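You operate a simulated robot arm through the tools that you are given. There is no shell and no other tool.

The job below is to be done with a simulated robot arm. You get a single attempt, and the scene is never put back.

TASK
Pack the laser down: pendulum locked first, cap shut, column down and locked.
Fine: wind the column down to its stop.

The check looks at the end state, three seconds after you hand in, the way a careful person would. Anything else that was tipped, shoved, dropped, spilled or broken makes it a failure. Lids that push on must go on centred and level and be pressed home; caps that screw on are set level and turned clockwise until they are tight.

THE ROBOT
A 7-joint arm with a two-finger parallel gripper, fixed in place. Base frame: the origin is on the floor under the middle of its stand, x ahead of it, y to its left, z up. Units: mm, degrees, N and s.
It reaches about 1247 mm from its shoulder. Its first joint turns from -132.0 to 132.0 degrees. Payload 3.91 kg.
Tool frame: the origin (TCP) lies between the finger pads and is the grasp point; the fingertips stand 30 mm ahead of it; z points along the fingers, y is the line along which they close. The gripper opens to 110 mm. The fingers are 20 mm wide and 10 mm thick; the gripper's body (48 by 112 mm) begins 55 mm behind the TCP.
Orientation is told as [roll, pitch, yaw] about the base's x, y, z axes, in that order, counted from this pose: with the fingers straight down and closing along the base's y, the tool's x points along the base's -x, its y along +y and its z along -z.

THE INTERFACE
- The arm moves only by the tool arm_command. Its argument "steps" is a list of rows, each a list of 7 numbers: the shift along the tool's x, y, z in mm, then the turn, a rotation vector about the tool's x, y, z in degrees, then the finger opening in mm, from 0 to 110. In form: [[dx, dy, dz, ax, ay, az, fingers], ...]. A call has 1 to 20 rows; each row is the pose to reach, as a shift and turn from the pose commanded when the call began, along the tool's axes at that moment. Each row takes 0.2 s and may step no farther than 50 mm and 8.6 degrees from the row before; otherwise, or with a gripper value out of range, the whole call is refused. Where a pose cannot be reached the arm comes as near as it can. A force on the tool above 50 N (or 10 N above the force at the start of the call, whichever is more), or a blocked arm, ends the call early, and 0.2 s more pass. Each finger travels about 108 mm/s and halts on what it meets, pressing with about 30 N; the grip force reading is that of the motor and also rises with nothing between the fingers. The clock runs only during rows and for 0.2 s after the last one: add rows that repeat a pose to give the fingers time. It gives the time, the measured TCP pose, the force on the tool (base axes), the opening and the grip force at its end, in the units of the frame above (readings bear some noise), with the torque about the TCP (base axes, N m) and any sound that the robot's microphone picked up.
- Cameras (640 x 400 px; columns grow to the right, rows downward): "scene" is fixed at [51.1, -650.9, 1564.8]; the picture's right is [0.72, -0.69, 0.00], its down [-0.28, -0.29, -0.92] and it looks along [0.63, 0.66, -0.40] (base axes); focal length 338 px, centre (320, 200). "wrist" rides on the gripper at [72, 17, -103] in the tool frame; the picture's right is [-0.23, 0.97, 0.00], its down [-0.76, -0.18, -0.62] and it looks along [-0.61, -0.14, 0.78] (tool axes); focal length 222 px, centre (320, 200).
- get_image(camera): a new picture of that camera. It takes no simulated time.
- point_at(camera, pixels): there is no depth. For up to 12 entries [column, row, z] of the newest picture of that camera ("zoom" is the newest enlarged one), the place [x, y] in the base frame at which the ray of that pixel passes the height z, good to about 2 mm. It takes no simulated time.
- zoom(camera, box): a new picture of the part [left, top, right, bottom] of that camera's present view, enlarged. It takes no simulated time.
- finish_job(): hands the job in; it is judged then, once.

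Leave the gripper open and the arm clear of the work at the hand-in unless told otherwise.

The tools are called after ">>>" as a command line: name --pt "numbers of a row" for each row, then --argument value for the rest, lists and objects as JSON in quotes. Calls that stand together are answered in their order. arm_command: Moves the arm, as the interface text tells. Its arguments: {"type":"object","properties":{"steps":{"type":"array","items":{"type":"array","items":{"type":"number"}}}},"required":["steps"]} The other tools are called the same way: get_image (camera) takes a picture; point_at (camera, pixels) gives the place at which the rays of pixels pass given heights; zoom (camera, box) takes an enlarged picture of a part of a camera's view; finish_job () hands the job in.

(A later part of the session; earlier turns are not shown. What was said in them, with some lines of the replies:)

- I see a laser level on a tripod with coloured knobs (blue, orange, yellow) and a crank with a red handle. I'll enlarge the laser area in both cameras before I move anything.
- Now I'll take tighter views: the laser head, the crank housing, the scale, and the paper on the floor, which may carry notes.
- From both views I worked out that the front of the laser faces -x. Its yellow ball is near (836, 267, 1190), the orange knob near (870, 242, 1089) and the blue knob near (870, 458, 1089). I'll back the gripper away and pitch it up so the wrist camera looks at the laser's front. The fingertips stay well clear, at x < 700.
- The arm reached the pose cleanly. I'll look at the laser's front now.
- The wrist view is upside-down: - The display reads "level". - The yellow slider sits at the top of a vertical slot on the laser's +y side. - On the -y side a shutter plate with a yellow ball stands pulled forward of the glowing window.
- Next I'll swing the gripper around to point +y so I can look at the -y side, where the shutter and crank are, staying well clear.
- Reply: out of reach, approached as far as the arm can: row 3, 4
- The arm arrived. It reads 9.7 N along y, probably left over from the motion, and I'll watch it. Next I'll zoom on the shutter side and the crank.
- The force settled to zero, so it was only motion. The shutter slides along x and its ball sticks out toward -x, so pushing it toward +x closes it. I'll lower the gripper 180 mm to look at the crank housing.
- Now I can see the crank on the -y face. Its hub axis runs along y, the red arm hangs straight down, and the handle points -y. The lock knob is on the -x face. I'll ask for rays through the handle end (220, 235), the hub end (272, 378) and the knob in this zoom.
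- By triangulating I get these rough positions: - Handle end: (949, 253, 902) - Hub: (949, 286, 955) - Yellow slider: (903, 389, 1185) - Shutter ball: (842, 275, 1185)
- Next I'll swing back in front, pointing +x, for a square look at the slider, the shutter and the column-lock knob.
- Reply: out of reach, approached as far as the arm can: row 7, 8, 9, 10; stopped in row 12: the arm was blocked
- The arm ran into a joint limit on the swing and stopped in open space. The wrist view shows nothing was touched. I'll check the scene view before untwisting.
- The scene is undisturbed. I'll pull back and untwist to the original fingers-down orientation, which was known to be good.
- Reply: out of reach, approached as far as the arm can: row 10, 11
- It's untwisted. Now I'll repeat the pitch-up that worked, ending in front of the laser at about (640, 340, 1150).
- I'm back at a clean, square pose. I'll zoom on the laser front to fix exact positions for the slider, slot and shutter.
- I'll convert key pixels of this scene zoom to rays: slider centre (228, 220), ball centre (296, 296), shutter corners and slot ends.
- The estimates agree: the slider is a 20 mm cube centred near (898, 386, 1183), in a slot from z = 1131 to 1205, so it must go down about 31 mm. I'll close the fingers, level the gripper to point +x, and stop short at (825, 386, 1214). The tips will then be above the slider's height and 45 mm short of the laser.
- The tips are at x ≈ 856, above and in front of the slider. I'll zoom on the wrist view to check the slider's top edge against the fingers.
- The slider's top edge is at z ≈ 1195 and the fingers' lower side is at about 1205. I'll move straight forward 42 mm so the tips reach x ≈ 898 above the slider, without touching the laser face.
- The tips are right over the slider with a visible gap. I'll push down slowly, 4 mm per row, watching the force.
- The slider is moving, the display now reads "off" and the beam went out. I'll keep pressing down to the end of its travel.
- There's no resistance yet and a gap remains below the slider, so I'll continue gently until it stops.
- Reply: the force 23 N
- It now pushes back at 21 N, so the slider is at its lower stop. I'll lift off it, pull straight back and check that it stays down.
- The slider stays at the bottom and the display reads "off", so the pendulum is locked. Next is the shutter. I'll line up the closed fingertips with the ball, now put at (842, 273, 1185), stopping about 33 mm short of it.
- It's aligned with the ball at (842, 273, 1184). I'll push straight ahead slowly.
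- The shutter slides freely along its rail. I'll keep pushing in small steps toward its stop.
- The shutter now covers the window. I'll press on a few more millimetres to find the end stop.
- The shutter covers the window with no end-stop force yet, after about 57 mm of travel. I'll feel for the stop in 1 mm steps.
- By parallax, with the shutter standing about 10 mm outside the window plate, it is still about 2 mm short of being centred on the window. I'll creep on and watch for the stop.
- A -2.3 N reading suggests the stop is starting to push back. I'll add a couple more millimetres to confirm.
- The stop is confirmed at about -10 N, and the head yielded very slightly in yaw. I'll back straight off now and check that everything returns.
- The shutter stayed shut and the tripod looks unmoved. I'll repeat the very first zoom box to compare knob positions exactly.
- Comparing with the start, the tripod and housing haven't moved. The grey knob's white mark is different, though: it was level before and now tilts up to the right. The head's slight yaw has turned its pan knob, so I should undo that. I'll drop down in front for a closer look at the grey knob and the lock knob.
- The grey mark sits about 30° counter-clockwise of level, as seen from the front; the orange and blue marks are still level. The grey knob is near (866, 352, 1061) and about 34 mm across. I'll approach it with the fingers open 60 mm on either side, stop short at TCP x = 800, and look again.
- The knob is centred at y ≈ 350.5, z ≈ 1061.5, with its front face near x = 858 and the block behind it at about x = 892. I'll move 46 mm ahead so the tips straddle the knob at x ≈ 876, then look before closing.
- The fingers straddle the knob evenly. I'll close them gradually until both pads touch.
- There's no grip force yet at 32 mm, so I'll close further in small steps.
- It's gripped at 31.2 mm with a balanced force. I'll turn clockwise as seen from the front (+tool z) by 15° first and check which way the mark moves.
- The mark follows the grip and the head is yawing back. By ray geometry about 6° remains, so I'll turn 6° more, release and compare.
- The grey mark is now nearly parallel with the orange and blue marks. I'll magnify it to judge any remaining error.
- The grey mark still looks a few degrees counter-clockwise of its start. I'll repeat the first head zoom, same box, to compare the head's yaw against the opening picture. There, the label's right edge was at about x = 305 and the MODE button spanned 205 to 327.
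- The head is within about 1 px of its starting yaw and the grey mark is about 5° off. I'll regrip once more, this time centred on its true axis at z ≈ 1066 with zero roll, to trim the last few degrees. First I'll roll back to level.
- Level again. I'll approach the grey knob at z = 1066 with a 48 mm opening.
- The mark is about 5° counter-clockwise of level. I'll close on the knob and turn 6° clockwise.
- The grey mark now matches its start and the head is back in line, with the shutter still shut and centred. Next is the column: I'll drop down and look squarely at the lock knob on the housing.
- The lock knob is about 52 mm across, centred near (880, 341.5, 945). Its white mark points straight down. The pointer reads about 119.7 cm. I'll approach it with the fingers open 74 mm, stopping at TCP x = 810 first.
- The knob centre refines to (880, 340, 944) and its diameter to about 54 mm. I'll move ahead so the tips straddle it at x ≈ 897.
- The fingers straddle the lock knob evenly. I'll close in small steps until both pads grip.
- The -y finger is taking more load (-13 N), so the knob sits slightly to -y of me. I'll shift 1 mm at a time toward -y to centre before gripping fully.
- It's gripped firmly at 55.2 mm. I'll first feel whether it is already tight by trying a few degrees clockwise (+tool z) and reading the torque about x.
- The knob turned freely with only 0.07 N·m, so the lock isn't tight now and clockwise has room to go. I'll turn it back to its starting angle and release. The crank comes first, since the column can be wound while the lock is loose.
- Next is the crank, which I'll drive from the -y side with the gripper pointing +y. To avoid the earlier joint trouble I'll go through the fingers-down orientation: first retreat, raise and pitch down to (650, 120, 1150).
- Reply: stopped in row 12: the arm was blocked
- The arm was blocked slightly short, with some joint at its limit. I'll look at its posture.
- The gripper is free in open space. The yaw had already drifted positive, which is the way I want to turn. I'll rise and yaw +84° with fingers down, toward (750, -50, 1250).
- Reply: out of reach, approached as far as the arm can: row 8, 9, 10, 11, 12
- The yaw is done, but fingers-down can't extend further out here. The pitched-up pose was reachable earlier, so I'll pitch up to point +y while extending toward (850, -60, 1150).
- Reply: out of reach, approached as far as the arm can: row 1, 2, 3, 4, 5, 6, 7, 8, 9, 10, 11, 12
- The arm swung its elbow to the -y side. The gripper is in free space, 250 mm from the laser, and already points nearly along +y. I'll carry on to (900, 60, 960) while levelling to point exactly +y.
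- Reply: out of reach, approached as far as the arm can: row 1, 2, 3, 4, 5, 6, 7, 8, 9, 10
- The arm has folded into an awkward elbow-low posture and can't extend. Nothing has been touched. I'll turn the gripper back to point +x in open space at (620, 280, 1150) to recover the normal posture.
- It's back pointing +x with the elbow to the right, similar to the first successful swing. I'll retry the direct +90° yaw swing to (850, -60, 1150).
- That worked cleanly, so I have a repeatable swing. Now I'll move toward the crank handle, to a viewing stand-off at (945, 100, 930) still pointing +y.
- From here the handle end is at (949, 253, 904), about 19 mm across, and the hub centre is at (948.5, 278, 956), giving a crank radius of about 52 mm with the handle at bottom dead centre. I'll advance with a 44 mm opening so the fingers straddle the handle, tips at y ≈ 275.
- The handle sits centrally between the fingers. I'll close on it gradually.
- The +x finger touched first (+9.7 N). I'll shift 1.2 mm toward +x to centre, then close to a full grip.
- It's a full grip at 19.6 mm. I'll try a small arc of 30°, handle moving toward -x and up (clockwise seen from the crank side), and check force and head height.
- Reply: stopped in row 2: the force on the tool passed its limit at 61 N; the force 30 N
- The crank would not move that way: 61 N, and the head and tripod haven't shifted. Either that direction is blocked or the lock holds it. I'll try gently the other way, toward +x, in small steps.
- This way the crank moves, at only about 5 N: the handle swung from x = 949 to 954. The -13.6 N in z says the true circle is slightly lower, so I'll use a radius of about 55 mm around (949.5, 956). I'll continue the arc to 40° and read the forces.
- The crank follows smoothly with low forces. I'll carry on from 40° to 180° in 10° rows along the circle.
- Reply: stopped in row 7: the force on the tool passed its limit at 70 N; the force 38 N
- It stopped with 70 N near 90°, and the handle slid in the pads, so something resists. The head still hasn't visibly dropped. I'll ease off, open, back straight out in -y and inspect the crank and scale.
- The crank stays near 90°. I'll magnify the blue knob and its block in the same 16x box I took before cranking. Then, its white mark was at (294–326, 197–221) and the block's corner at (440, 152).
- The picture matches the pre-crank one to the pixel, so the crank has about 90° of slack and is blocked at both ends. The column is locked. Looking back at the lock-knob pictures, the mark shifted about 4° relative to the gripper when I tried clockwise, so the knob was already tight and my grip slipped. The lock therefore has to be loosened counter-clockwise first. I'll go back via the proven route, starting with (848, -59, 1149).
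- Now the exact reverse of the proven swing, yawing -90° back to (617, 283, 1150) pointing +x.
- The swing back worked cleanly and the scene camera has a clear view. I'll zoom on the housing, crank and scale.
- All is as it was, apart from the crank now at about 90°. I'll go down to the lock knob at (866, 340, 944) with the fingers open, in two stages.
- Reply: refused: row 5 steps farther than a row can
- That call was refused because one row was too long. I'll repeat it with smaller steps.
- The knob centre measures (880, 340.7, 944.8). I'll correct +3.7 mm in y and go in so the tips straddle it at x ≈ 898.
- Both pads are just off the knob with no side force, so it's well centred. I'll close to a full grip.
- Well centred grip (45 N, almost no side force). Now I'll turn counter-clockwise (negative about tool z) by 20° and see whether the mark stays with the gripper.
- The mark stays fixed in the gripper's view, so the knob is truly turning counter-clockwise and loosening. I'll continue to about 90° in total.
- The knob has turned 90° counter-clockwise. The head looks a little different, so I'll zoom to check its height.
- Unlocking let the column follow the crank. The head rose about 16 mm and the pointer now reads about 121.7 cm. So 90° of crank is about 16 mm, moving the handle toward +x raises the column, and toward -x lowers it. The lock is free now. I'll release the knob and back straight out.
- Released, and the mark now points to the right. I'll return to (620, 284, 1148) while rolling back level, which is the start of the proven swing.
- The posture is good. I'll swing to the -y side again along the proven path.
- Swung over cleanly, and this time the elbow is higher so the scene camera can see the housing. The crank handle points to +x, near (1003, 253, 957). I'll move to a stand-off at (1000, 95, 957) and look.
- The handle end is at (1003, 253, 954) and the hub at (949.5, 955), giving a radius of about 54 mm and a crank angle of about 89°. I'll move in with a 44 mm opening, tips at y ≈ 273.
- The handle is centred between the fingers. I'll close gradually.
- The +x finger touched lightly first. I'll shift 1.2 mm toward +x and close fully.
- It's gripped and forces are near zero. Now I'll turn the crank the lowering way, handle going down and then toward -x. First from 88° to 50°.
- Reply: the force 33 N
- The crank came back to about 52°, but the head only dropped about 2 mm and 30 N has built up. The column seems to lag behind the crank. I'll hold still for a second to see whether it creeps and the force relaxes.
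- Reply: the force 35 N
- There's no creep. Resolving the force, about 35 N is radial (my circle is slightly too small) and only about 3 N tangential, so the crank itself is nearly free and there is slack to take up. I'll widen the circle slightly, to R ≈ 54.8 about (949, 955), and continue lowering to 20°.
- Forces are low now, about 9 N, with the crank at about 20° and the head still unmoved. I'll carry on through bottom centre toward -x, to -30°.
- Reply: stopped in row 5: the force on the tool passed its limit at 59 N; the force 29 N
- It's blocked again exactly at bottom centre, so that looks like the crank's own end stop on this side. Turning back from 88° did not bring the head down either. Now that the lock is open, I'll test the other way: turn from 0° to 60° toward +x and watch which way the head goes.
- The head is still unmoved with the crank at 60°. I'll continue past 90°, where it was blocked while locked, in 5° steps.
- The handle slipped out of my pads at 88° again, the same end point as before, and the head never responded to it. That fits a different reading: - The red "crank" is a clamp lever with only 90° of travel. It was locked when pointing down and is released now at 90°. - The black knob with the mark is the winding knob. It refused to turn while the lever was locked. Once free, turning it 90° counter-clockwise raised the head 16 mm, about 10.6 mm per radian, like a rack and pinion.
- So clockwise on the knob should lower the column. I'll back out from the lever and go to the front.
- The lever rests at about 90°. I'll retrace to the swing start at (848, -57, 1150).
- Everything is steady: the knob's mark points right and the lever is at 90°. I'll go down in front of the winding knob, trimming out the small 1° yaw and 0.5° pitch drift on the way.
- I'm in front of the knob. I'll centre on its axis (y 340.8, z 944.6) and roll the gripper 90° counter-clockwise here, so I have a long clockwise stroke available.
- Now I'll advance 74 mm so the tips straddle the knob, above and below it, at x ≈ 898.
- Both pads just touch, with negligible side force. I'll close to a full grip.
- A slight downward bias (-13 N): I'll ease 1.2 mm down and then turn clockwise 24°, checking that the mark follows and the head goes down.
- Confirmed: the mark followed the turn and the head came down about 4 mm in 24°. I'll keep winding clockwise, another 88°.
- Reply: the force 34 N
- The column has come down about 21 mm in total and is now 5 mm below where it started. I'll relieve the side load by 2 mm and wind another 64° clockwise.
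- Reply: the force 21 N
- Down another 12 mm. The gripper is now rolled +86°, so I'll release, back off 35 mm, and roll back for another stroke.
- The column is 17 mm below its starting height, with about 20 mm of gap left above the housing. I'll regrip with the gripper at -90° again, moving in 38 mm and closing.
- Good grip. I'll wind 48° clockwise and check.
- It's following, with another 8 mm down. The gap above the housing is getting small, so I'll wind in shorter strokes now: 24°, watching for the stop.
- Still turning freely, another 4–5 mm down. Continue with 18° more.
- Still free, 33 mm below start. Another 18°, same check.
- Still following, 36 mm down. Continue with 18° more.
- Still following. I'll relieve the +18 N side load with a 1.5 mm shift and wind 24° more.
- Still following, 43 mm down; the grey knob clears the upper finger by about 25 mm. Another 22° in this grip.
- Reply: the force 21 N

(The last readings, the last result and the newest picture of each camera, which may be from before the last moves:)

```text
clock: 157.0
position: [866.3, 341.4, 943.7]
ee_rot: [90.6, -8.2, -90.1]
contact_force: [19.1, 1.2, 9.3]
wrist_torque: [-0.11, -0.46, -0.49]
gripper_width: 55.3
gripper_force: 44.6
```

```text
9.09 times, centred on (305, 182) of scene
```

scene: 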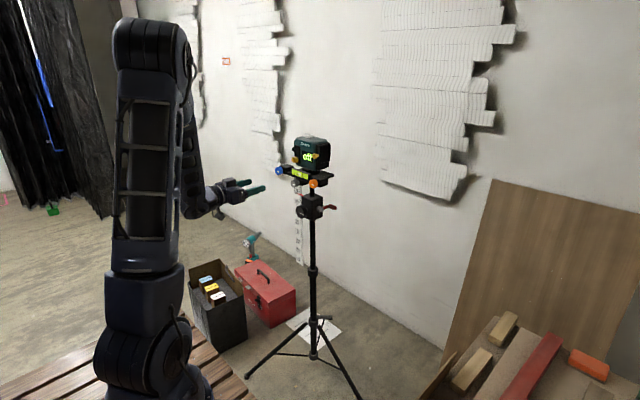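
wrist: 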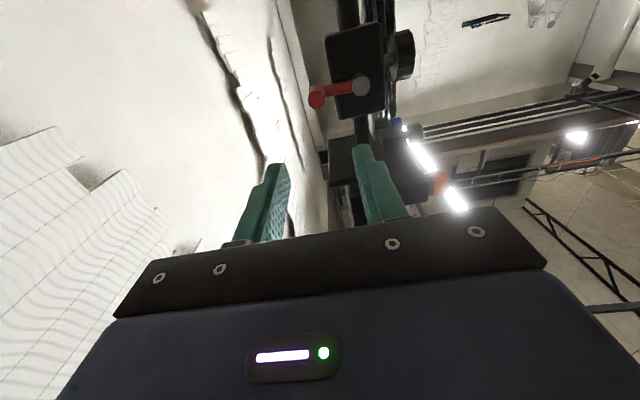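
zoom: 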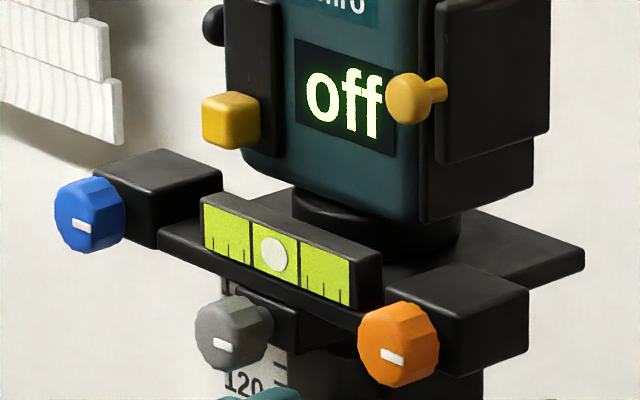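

Still following; the grey block is now close above the housing. I'll release, back off, roll back and take another stroke.

>>> arm_command --pt "0 0 0 0 0 0 58" --pt "0 0 0 0 0 0 66" --pt "0 0 -18 0 0 0 66" --pt "0 0 -37 0 0 0 66" --pt "0 0 -37 0 0 -8 66" --pt "0 0 -37 0 0 -16 66" --pt "0 0 -37 0 0 -24 66" --pt "0 0 -37 0 0 -32 66" --pt "0 0 -37 0 0 -40 66" --pt "0 0 -37 0 0 -48 66" --pt "0 0 -37 0 0 -56 66" --pt "0 0 -37 0 0 -64 66" --pt "0 0 -37 0 0 -72 66" --pt "0 0 -37 0 0 -80 66" --pt "0 0 -37 0 0 -82 66"

>>> arm_command --pt "0 0 0 0 0 -8 66" --pt "0 0 0 0 0 -16 66" --pt "0 0 0 0 0 -24 66" --pt "0 0 0 0 0 -32 66" --pt "0 0 0 0 0 -40 66" --pt "0 0 0 0 0 -48 66" --pt "0 0 0 0 0 -56 66" --pt "0 0 0 0 0 -64 66" --pt "0 0 0 0 0 -72 66" --pt "0 0 0 0 0 -80 66" --pt "0 0 0 0 0 -88 66" --pt "0 0 0 0 0 -90 66" --pt "0 0 0 0 0 -90 66"

>>> zoom --camera "scene" --box '[260, 130, 360, 240]'

>>> zoom --camera "wrist" --box '[180, 60, 440, 220]'

```text
clock: 160.2
position: [829.3, 341.5, 943.5]
ee_rot: [-135.5, -89.3, 135.4]
contact_force: [0.2, -0.4, 0.5]
wrist_torque: [0.01, -0.03, 0.0]
gripper_width: 66.0
gripper_force: 0.1
```

```text
clock: 163.0
position: [830.2, 341.2, 943.7]
ee_rot: [-90.5, 0.6, 90.1]
contact_force: [-0.5, -0.4, -0.2]
wrist_torque: [0.01, -0.01, 0.01]
gripper_width: 66.3
gripper_force: 0.1
```

```text
3.64 times, centred on (310, 185) of scene
```

zoom: 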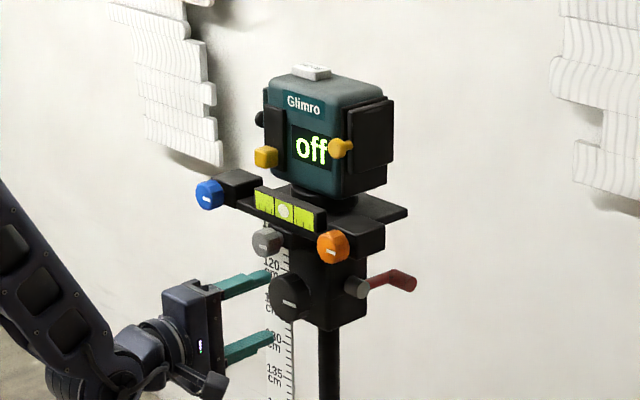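

```text
2.46 times, centred on (310, 140) of wrist
```

zoom: 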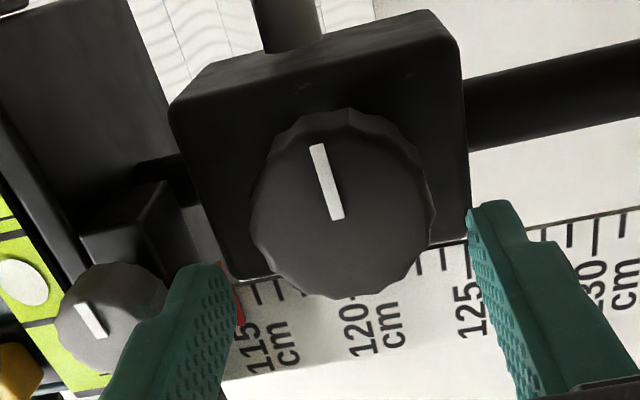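

The column is about 47 mm down, and the open upper finger clears the grey knob by about 16 mm. I'll move back in and grip with a narrow opening.

>>> arm_command --pt "0.4 -0.3 12 0 0 0 62" --pt "0.9 -0.6 25 0 0 0 62" --pt "0.9 -0.6 37 0 0 0 62" --pt "0.9 -0.6 37 0 0 0 58" --pt "0.9 -0.6 37 0 0 0 57" --pt "0.9 -0.6 37 0 0 0 56"

>>> arm_command --pt "0 0 0 0 0 0 55" --pt "0 0 0 0 0 0 53" --pt "0 0 0 0 0 0 50" --pt "0 0 0 0 0 0 46"

>>> zoom --camera "wrist" --box '[180, 60, 440, 220]'

```text
clock: 164.4
position: [866.5, 339.4, 944.1]
ee_rot: [-90.7, 0.5, 90.0]
contact_force: [-0.6, 0.0, 0.1]
wrist_torque: [-0.02, 0.03, -0.02]
gripper_width: 56.0
gripper_force: 0.1
```

```text
clock: 165.4
position: [867.8, 339.3, 944.1]
ee_rot: [-90.6, 0.4, 90.0]
contact_force: [1.2, -0.5, 1.8]
wrist_torque: [0.01, -0.08, 0.0]
gripper_width: 55.3
gripper_force: 44.9
```

```text
2.46 times, centred on (310, 140) of wrist
```

zoom: 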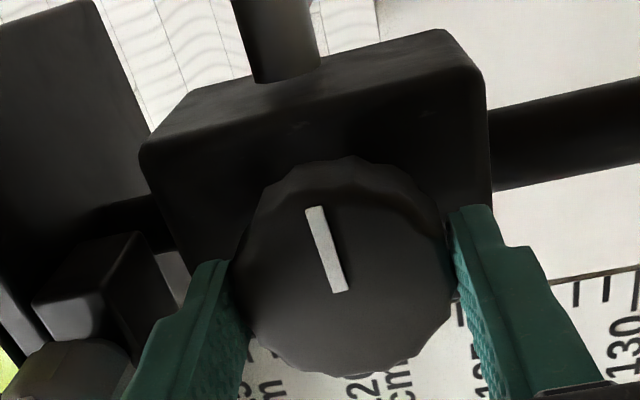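

It's well centred with almost no side force. I'll wind 18° clockwise and check.

>>> arm_command --pt "0 0 0 0 0 6 46" --pt "0 0 0 0 0 12 46" --pt "0 0 0 0 0 18 46"

>>> zoom --camera "wrist" --box '[180, 60, 440, 220]'

>>> zoom --camera "scene" --box '[270, 160, 340, 204]'

```text
clock: 166.2
position: [865.8, 340.6, 945.8]
ee_rot: [-90.6, -17.6, 90.2]
contact_force: [-8.8, 0.7, 6.1]
wrist_torque: [-1.12, -0.23, -0.11]
gripper_width: 55.4
gripper_force: 45.1
```

```text
2.46 times, centred on (310, 140) of wrist
```

zoom: 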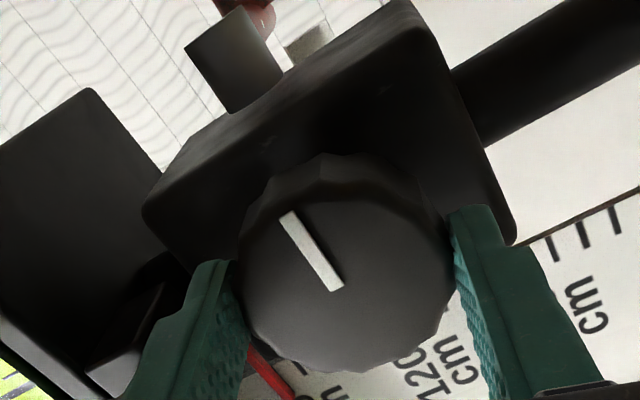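

```text
9.09 times, centred on (305, 182) of scene
```

zoom: 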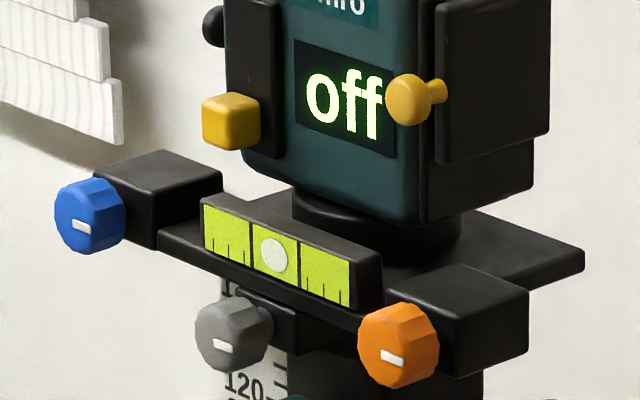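

Now the mark slipped about 17° relative to the gripper, the torque rose to 1.1 N·m, and the head didn't move. The column is on its lower stop. I'll release and back straight out.

>>> arm_command --pt "0 0 0 0 0 -4 50" --pt "0 0 0 0 0 -4 58" --pt "0 0 0 0 0 -4 64" --pt "0 0 -20 0 0 -4 64" --pt "0 0 -50 0 0 -4 64" --pt "0 0 -90 0 0 -4 64" --pt "0 0 -135 0 0 -4 64" --pt "0 0 -180 0 0 -4 64" --pt "0 0 -180 0 0 -4 64"

>>> zoom --camera "scene" --box '[260, 130, 360, 240]'

>>> zoom --camera "scene" --box '[280, 185, 345, 228]'

```text
clock: 168.2
position: [686.6, 340.1, 942.4]
ee_rot: [-90.6, -13.6, 90.1]
contact_force: [0.8, 0.8, -0.8]
wrist_torque: [0.02, 0.0, 0.02]
gripper_width: 63.8
gripper_force: 0.1
```

```text
3.64 times, centred on (310, 185) of scene
```

zoom: 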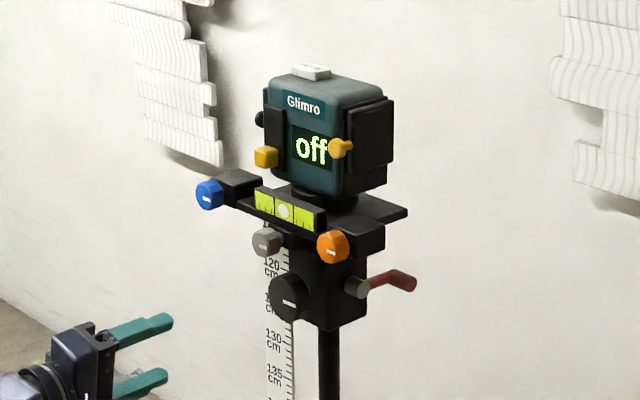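

```text
9.30 times, centred on (312, 206) of scene
```

zoom: 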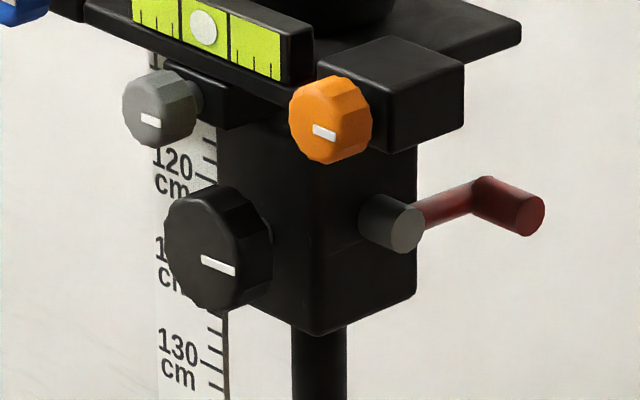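

The column is fully down with the housing under the head, and the other marks (grey, orange, blue) are all still level. Now the lever has to go back to locked, pointing straight down. I'll return to the swing start at (620, 287, 1148), rolling level.

>>> arm_command --pt "0.2 -21.2 -6.6 0 0 7.6 64" --pt "0.3 -42.5 -13.2 0 0 15.2 64" --pt "0.5 -63.7 -19.8 0 0 22.8 64" --pt "0.7 -84.9 -26.4 0 0 30.4 64" --pt "0.9 -106.2 -33 0 0 38 64" --pt "1 -127.4 -39.6 0 0 45.6 64" --pt "1.2 -148.6 -46.2 0 0 53.2 64" --pt "1.4 -169.8 -52.8 0 0 60.8 64" --pt "1.5 -191.1 -59.4 0 0 68.4 64" --pt "1.7 -212.3 -66 0 0 76 64" --pt "1.7 -212.3 -66 0 0 76 64"

>>> get_image --camera "scene"

```text
clock: 170.6
position: [619.2, 288.7, 1149.1]
ee_rot: [-147.0, -89.4, 147.1]
contact_force: [0.8, -0.2, 0.4]
wrist_torque: [-0.03, -0.01, 0.0]
gripper_width: 63.8
gripper_force: 0.0
```

```text
taken
```

scene: 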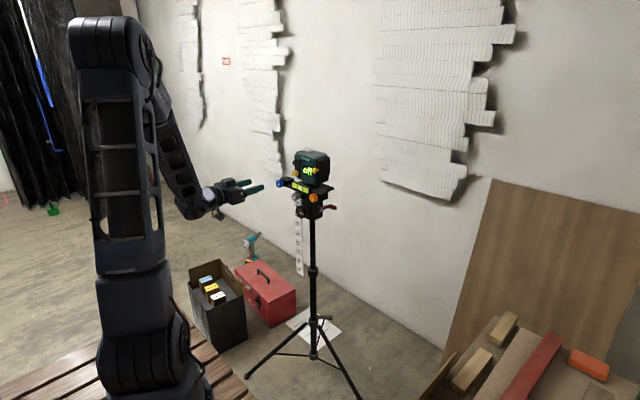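

It's in position. I'll swing to the -y side on the proven path, closing the fingers on the way.

>>> arm_command --pt "0 -31.2 21.2 -8.18 0 0 60" --pt "0 -62.4 42.4 -16.4 0 0 50" --pt "0 -93.5 63.5 -24.5 0 0 40" --pt "0 -124.7 84.7 -32.7 0 0 30" --pt "0 -155.9 105.9 -40.9 0 0 20" --pt "0 -187.1 127.1 -49.1 0 0 10" --pt "0 -218.3 148.3 -57.3 0 0 0" --pt "0 -249.5 169.5 -65.5 0 0 0" --pt "0 -280.6 190.6 -73.6 0 0 0" --pt "0 -311.8 211.8 -81.8 0 0 0" --pt "0 -343 233 -90 0 0 0" --pt "0 -343 233 -90 0 0 0"

>>> get_image --camera "scene"

```text
clock: 173.2
position: [850.6, -55.0, 1155.0]
ee_rot: [-51.3, -89.3, 141.4]
contact_force: [-0.8, 0.0, 0.7]
wrist_torque: [0.01, 0.02, 0.0]
gripper_width: 0.1
gripper_force: 29.9
```

```text
taken
```

scene: 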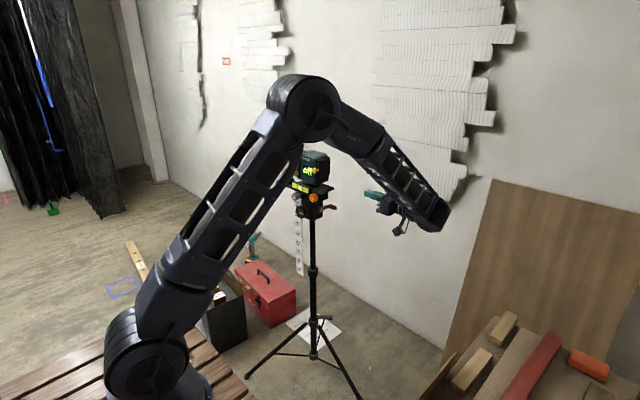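

Swung cleanly. Now to a stand-off at (1003, 95, 985) with closed fingers, level with and above the lever handle, and look.

>>> arm_command --pt "21 -19 19 0 0 0 0" --pt "42 -38 38 0 0 0 0" --pt "63 -57 57 0 0 0 0" --pt "84 -76 76 0 0 0 0" --pt "105 -95 95 0 0 0 0" --pt "126 -114 114 0 0 0 0" --pt "147 -133 133 0 0 0 0" --pt "169 -152 150 0 0 0 0" --pt "169 -152 150 0 0 0 0"

>>> get_image --camera "wrist"

>>> zoom --camera "wrist" --box '[260, 0, 460, 200]'

```text
clock: 175.2
position: [1005.3, 94.5, 984.7]
ee_rot: [-52.0, -89.3, 141.9]
contact_force: [0.1, -0.1, 0.2]
wrist_torque: [-0.01, -0.05, 0.01]
gripper_width: 0.2
gripper_force: 30.0
```

```text
taken
```

wrist: 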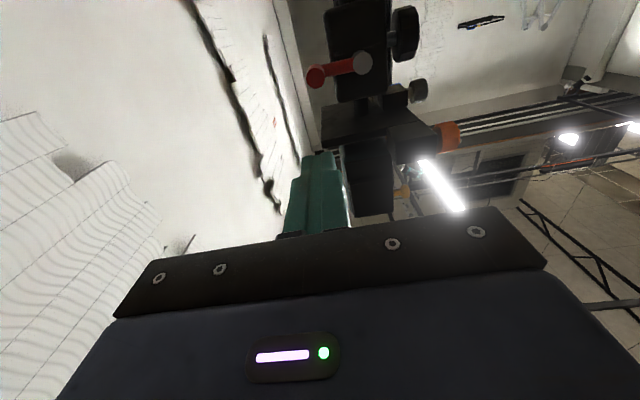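

```text
2.00 times, centred on (360, 100) of wrist
```

zoom: 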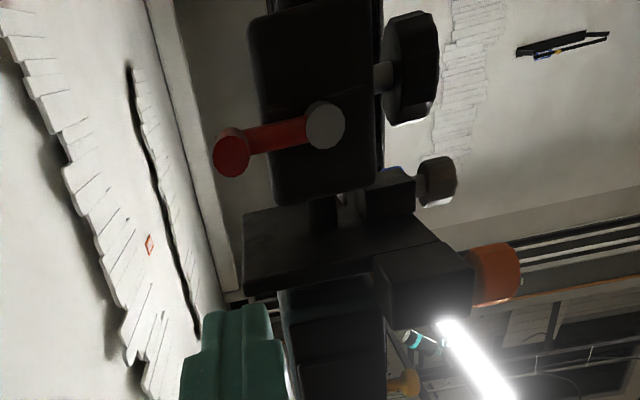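

The lever handle is at (1002, 253, 954). The closed fingers will enter about 30 mm above it, at (1003, 243, 984), and then push it down along its arc. First I'll move in.

>>> arm_command --pt "0 1 40 0 0 0 0" --pt "-0.5 2 80 0 0 0 0" --pt "-0.5 2.3 115 0 0 0 0" --pt "-0.5 2.3 148 0 0 0 0" --pt "-0.5 2.3 148 0 0 0 0"

>>> zoom --camera "wrist" --box '[200, 40, 440, 200]'

```text
clock: 176.4
position: [1002.8, 241.6, 983.9]
ee_rot: [-51.0, -89.3, 141.1]
contact_force: [-0.4, 0.2, 0.9]
wrist_torque: [-0.02, 0.03, 0.03]
gripper_width: 0.2
gripper_force: 29.5
```

```text
2.50 times, centred on (320, 120) of wrist
```

zoom: 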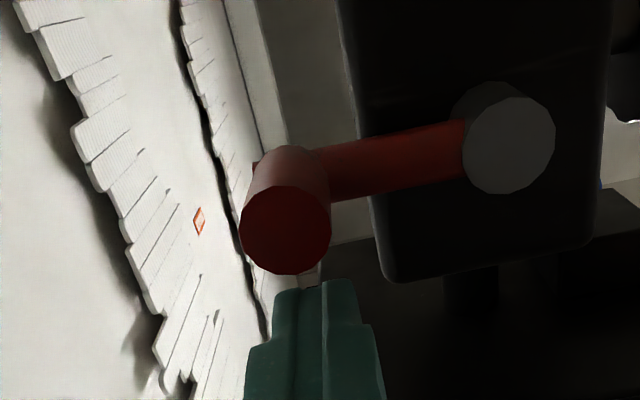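

The finger is right above the handle. I'll push down and round along the arc to about 40°, then check.

>>> arm_command --pt "5 0 0 0 0 0 0" --pt "9.2 -0.7 0 0 0 0 0" --pt "14 -2 0 0 0 0 0" --pt "18.6 -3.4 0 0 0 0 0" --pt "23.2 -4.2 0 0 0 0 0" --pt "27.7 -4.6 0 0 0 0 0" --pt "32 -4.8 0 0 0 0 0" --pt "36.2 -4.8 0 0 0 0 0" --pt "40.8 -4.2 0 0 0 0 0" --pt "45.5 -3.3 0 0 0 0 0" --pt "50.3 -1.6 0 0 0 0 0" --pt "55 0.4 0 0 0 0 0"

>>> zoom --camera "wrist" --box '[200, 40, 440, 200]'

>>> zoom --camera "scene" --box '[260, 130, 420, 240]'

```text
clock: 179.0
position: [1002.4, 242.2, 929.4]
ee_rot: [-51.1, -89.3, 141.1]
contact_force: [1.4, -0.2, 0.2]
wrist_torque: [0.0, 0.04, -0.01]
gripper_width: 0.0
gripper_force: 29.9
```

```text
2.50 times, centred on (320, 120) of wrist
```

zoom: 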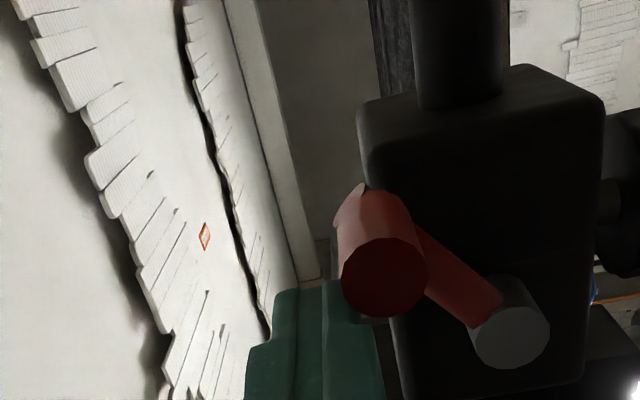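

```text
3.64 times, centred on (340, 185) of scene
```

zoom: 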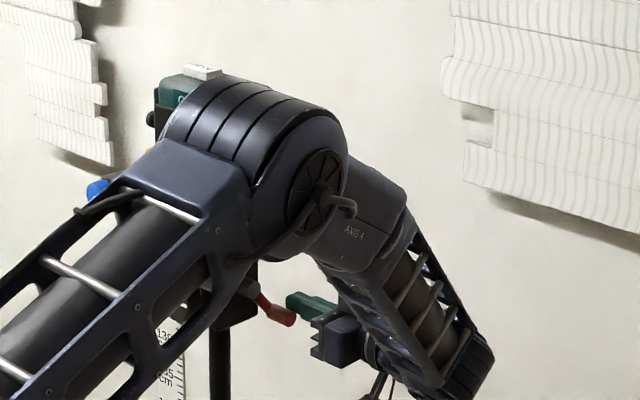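

The lever follows easily and is now near 40°. I'll continue to bottom centre.

>>> arm_command --pt "4.7 3 0 0 0 0 0" --pt "9.3 6.2 0 0 0 0 0" --pt "13.5 10.3 0 0 0 0 0" --pt "17.5 14.7 0 0 0 0 0" --pt "20.8 19.2 0 0 0 0 0" --pt "23.6 23.8 0 0 0 0 0" --pt "26 28.5 0 0 0 0 0" --pt "27.9 33.2 0 0 0 0 0"

>>> zoom --camera "wrist" --box '[200, 40, 440, 200]'

```text
clock: 180.8
position: [969.9, 241.3, 900.8]
ee_rot: [-50.9, -89.3, 140.8]
contact_force: [0.4, -0.2, 0.9]
wrist_torque: [-0.03, -0.02, -0.06]
gripper_width: 0.0
gripper_force: 30.1
```

```text
2.50 times, centred on (320, 120) of wrist
```

zoom: 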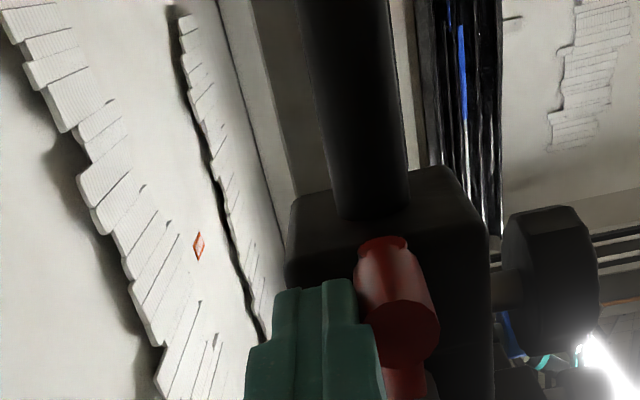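

Nearly at bottom. I'll press on toward -x in 1 mm steps to feel the locked stop.

>>> arm_command --pt "0 1 0 0 0 0 0" --pt "0 2 0 0 0 0 0" --pt "0 3 0 0 0 0 0" --pt "0 4 0 0 0 0 0"

```text
clock: 181.8
position: [968.6, 241.0, 900.6]
ee_rot: [-50.5, -89.3, 140.4]
contact_force: [44.1, 12.7, -4.7]
wrist_torque: [-0.17, 0.01, -1.01]
gripper_width: 0.1
gripper_force: 30.0
```

A firm 44 N at the stop: the lever is back in its locked position. I'll back off toward +x, withdraw in -y, and look.

>>> arm_command --pt "0 -4 0 0 0 0 0" --pt "0 -10 0 0 0 0 0" --pt "0 -10 -30 0 0 0 0" --pt "0 -10 -70 0 0 0 0" --pt "0 -10 -110 0 0 0 0" --pt "0 -10 -150 0 0 0 0" --pt "0 -10 -150 0 0 0 0"

>>> zoom --camera "wrist" --box '[240, 0, 440, 160]'

```text
clock: 183.4
position: [976.9, 91.7, 899.9]
ee_rot: [-51.9, -89.3, 142.0]
contact_force: [0.8, -0.7, -0.1]
wrist_torque: [0.0, 0.05, 0.0]
gripper_width: 0.0
gripper_force: 29.6
```

```text
2.50 times, centred on (340, 80) of wrist
```

zoom: 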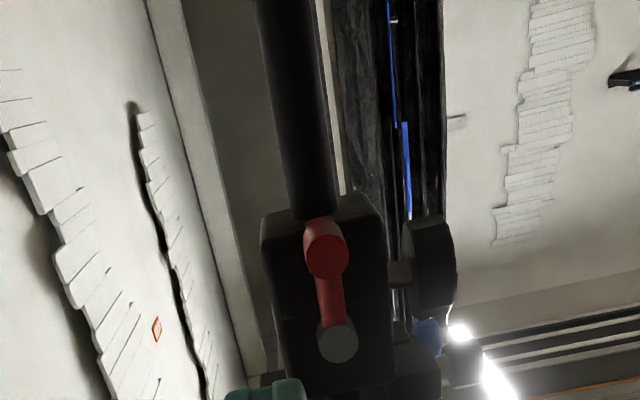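

The lever hangs straight down, parallel to the column. I'll retrace to the swing point and back to the front, opening the gripper, so that the scene camera can check the whole job.

>>> arm_command --pt "-20 14 -30 0 0 0 20" --pt "-52 30 -52 0 0 0 40" --pt "-85 46 -74 0 0 0 60" --pt "-118 62 -94 0 0 0 74" --pt "-151 78 -112 0 0 0 74" --pt "-184 94 -128 0 0 0 74" --pt "-217 110 -140 0 0 0 74" --pt "-250 127 -147 0 0 0 74" --pt "-250 127 -147 0 0 0 74"

>>> arm_command --pt "0 20.9 30.7 8.18 0 0 74" --pt "0 41.8 61.5 16.4 0 0 74" --pt "0 62.7 92.2 24.5 0 0 74" --pt "0 83.6 122.9 32.7 0 0 74" --pt "0 104.5 153.6 40.9 0 0 74" --pt "0 125.5 184.4 49.1 0 0 74" --pt "0 146.4 215.1 57.3 0 0 74" --pt "0 167.3 245.8 65.5 0 0 74" --pt "0 188.2 276.5 73.6 0 0 74" --pt "0 209.1 307.3 81.8 0 0 74" --pt "0 230 338 90 0 0 74" --pt "0 230 338 90 0 0 74"

>>> get_image --camera "scene"

>>> zoom --camera "scene" --box '[260, 130, 360, 240]'

>>> zoom --camera "scene" --box '[280, 185, 345, 228]'

>>> zoom --camera "scene" --box '[275, 145, 340, 190]'

```text
clock: 185.4
position: [846.5, -53.7, 1152.4]
ee_rot: [-51.6, -89.2, 141.5]
contact_force: [-0.2, 0.5, -0.4]
wrist_torque: [0.04, 0.0, 0.01]
gripper_width: 73.8
gripper_force: 0.0
```

```text
clock: 188.0
position: [616.3, 285.3, 1147.0]
ee_rot: [-140.1, -89.2, 140.0]
contact_force: [-0.1, 0.6, -0.2]
wrist_torque: [0.0, -0.04, 0.02]
gripper_width: 74.0
gripper_force: 0.1
```

```text
taken
```

scene: 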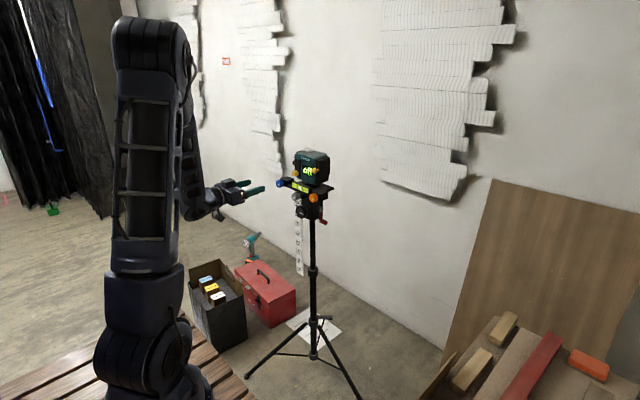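

```text
3.64 times, centred on (310, 185) of scene
```

zoom: 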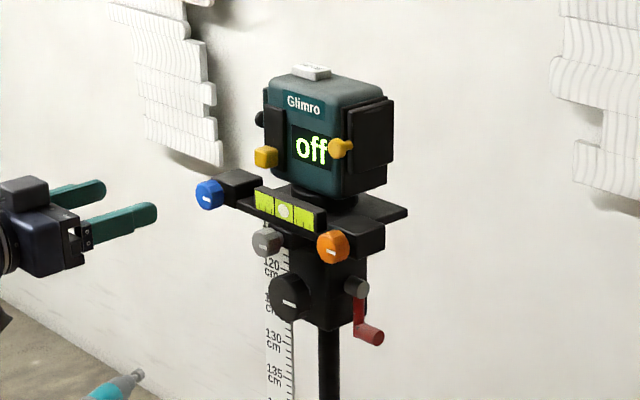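

```text
9.30 times, centred on (312, 206) of scene
```

zoom: 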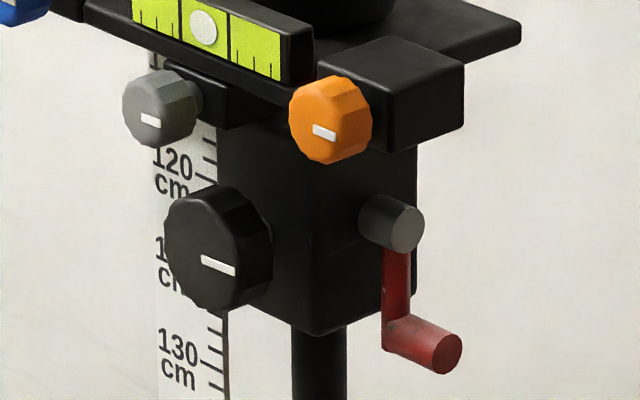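

```text
8.89 times, centred on (308, 168) of scene
```

zoom: 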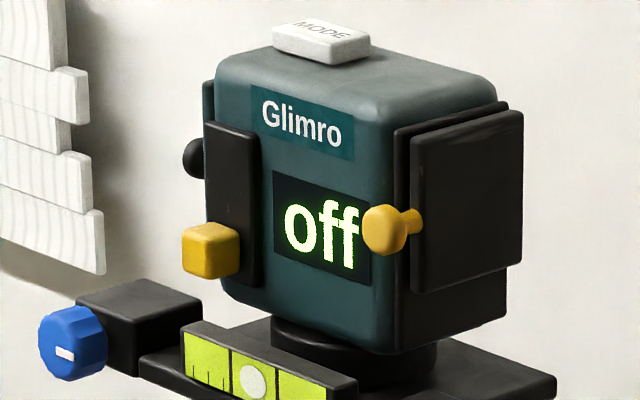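

Everything looks right from here: column down, lever locked, slider down, display off. I'll take a last wrist look at the shutter and slider from the front.

>>> get_image --camera "wrist"

>>> zoom --camera "wrist" --box '[250, 0, 430, 120]'

>>> zoom --camera "scene" --box '[270, 175, 340, 219]'

>>> zoom --camera "scene" --box '[180, 220, 400, 400]'

```text
taken
```

wrist: 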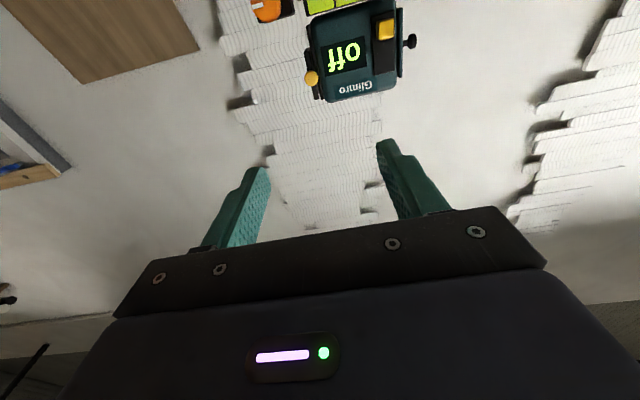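

```text
3.33 times, centred on (340, 60) of wrist
```

zoom: 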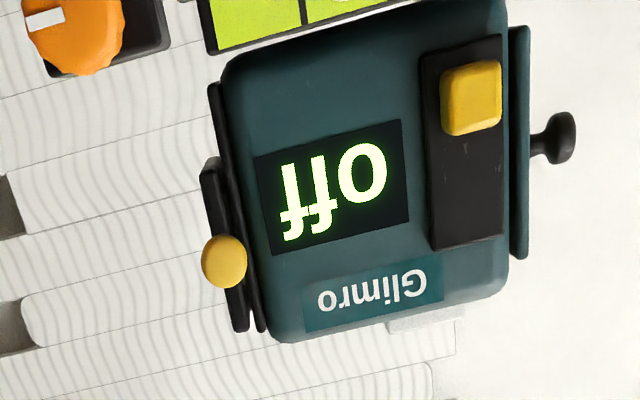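

```text
9.09 times, centred on (305, 197) of scene
```

zoom: 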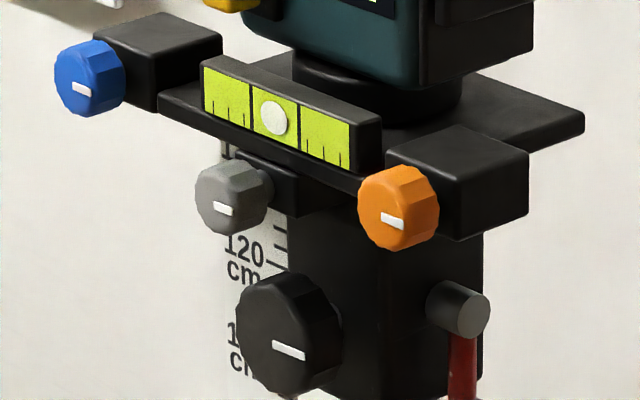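

```text
2.22 times, centred on (290, 310) of scene
```

zoom: 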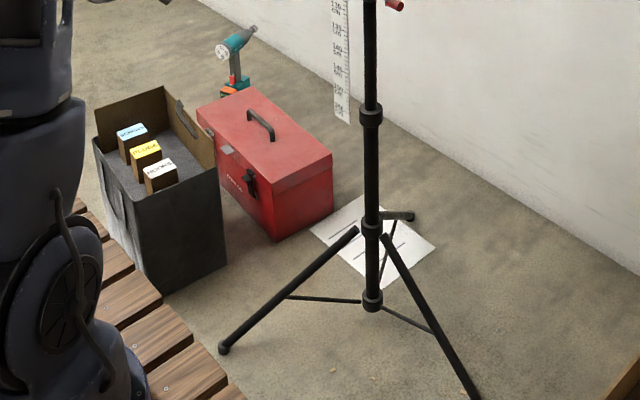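

All is in order:
- The slider is at the bottom and the display reads "off".
- The shutter covers its window.
- The knobs on the head are level.
- The column is down and the red lever is locked.
- Nothing on the floor has moved.

I'll draw the open gripper a little further back and then hand in.

>>> arm_command --pt "-10 -5 -20 0 0 0 90" --pt "-20 -10 -40 0 0 0 100" --pt "-30 -15 -60 0 0 0 110" --pt "-30 -15 -60 0 0 0 110"

>>> zoom --camera "scene" --box '[260, 130, 360, 240]'

```text
clock: 189.0
position: [555.1, 269.2, 1176.3]
ee_rot: [-140.2, -89.3, 140.1]
contact_force: [-0.6, 0.2, -0.4]
wrist_torque: [-0.04, 0.01, -0.01]
gripper_width: 109.9
gripper_force: 0.1
```

```text
3.64 times, centred on (310, 185) of scene
```

zoom: 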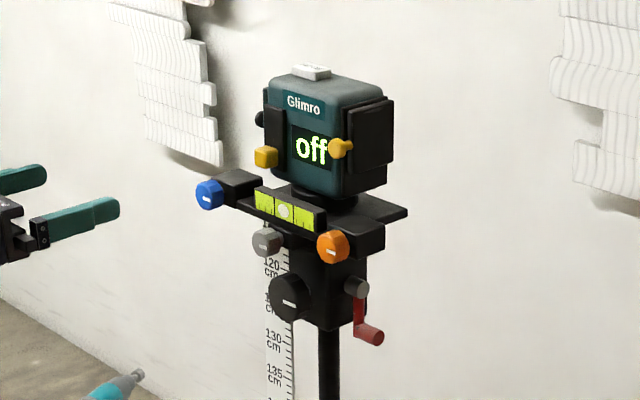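

The final state holds: pendulum locked, shutter shut, column on its lower stop, lever locked, gripper open and clear. I'm handing in now.

>>> finish_job

```text
The job is handed in.
```

The laser is packed down and handed in. The pendulum is locked, the cap is shut, and the column is on its lower stop with the lock lever back in place.

1. **Pendulum:** I pushed the yellow slider down to its stop before anything else. The beam went out and the display reads "off".
2. **Cap:** I slid the shutter shut until it met its stop, and it covers the window. That last push turned the head slightly and moved the grey knob. I turned the knob back by eye until its mark was level again and the head lined up with the first pictures.
3. **Column:** I first took the red handle for the winding crank, but it is the lock lever, and the black knob does the winding.
   - I forced the lever against its stop twice while finding this out, at about 60 N each time.
   - I raised the column about 16 mm by mistake before winding it down to its stop, about 47 mm below where it started.
4. **Lock:** I pushed the lever back to straight down until it met its stop at 44 N. I did not test afterwards that the winding knob is held.

In the last pictures the blue, orange and grey knobs look as they did at the start, the tripod is standing where it was, and nothing on the floor has moved. The gripper is open and the arm is clear of the laser.
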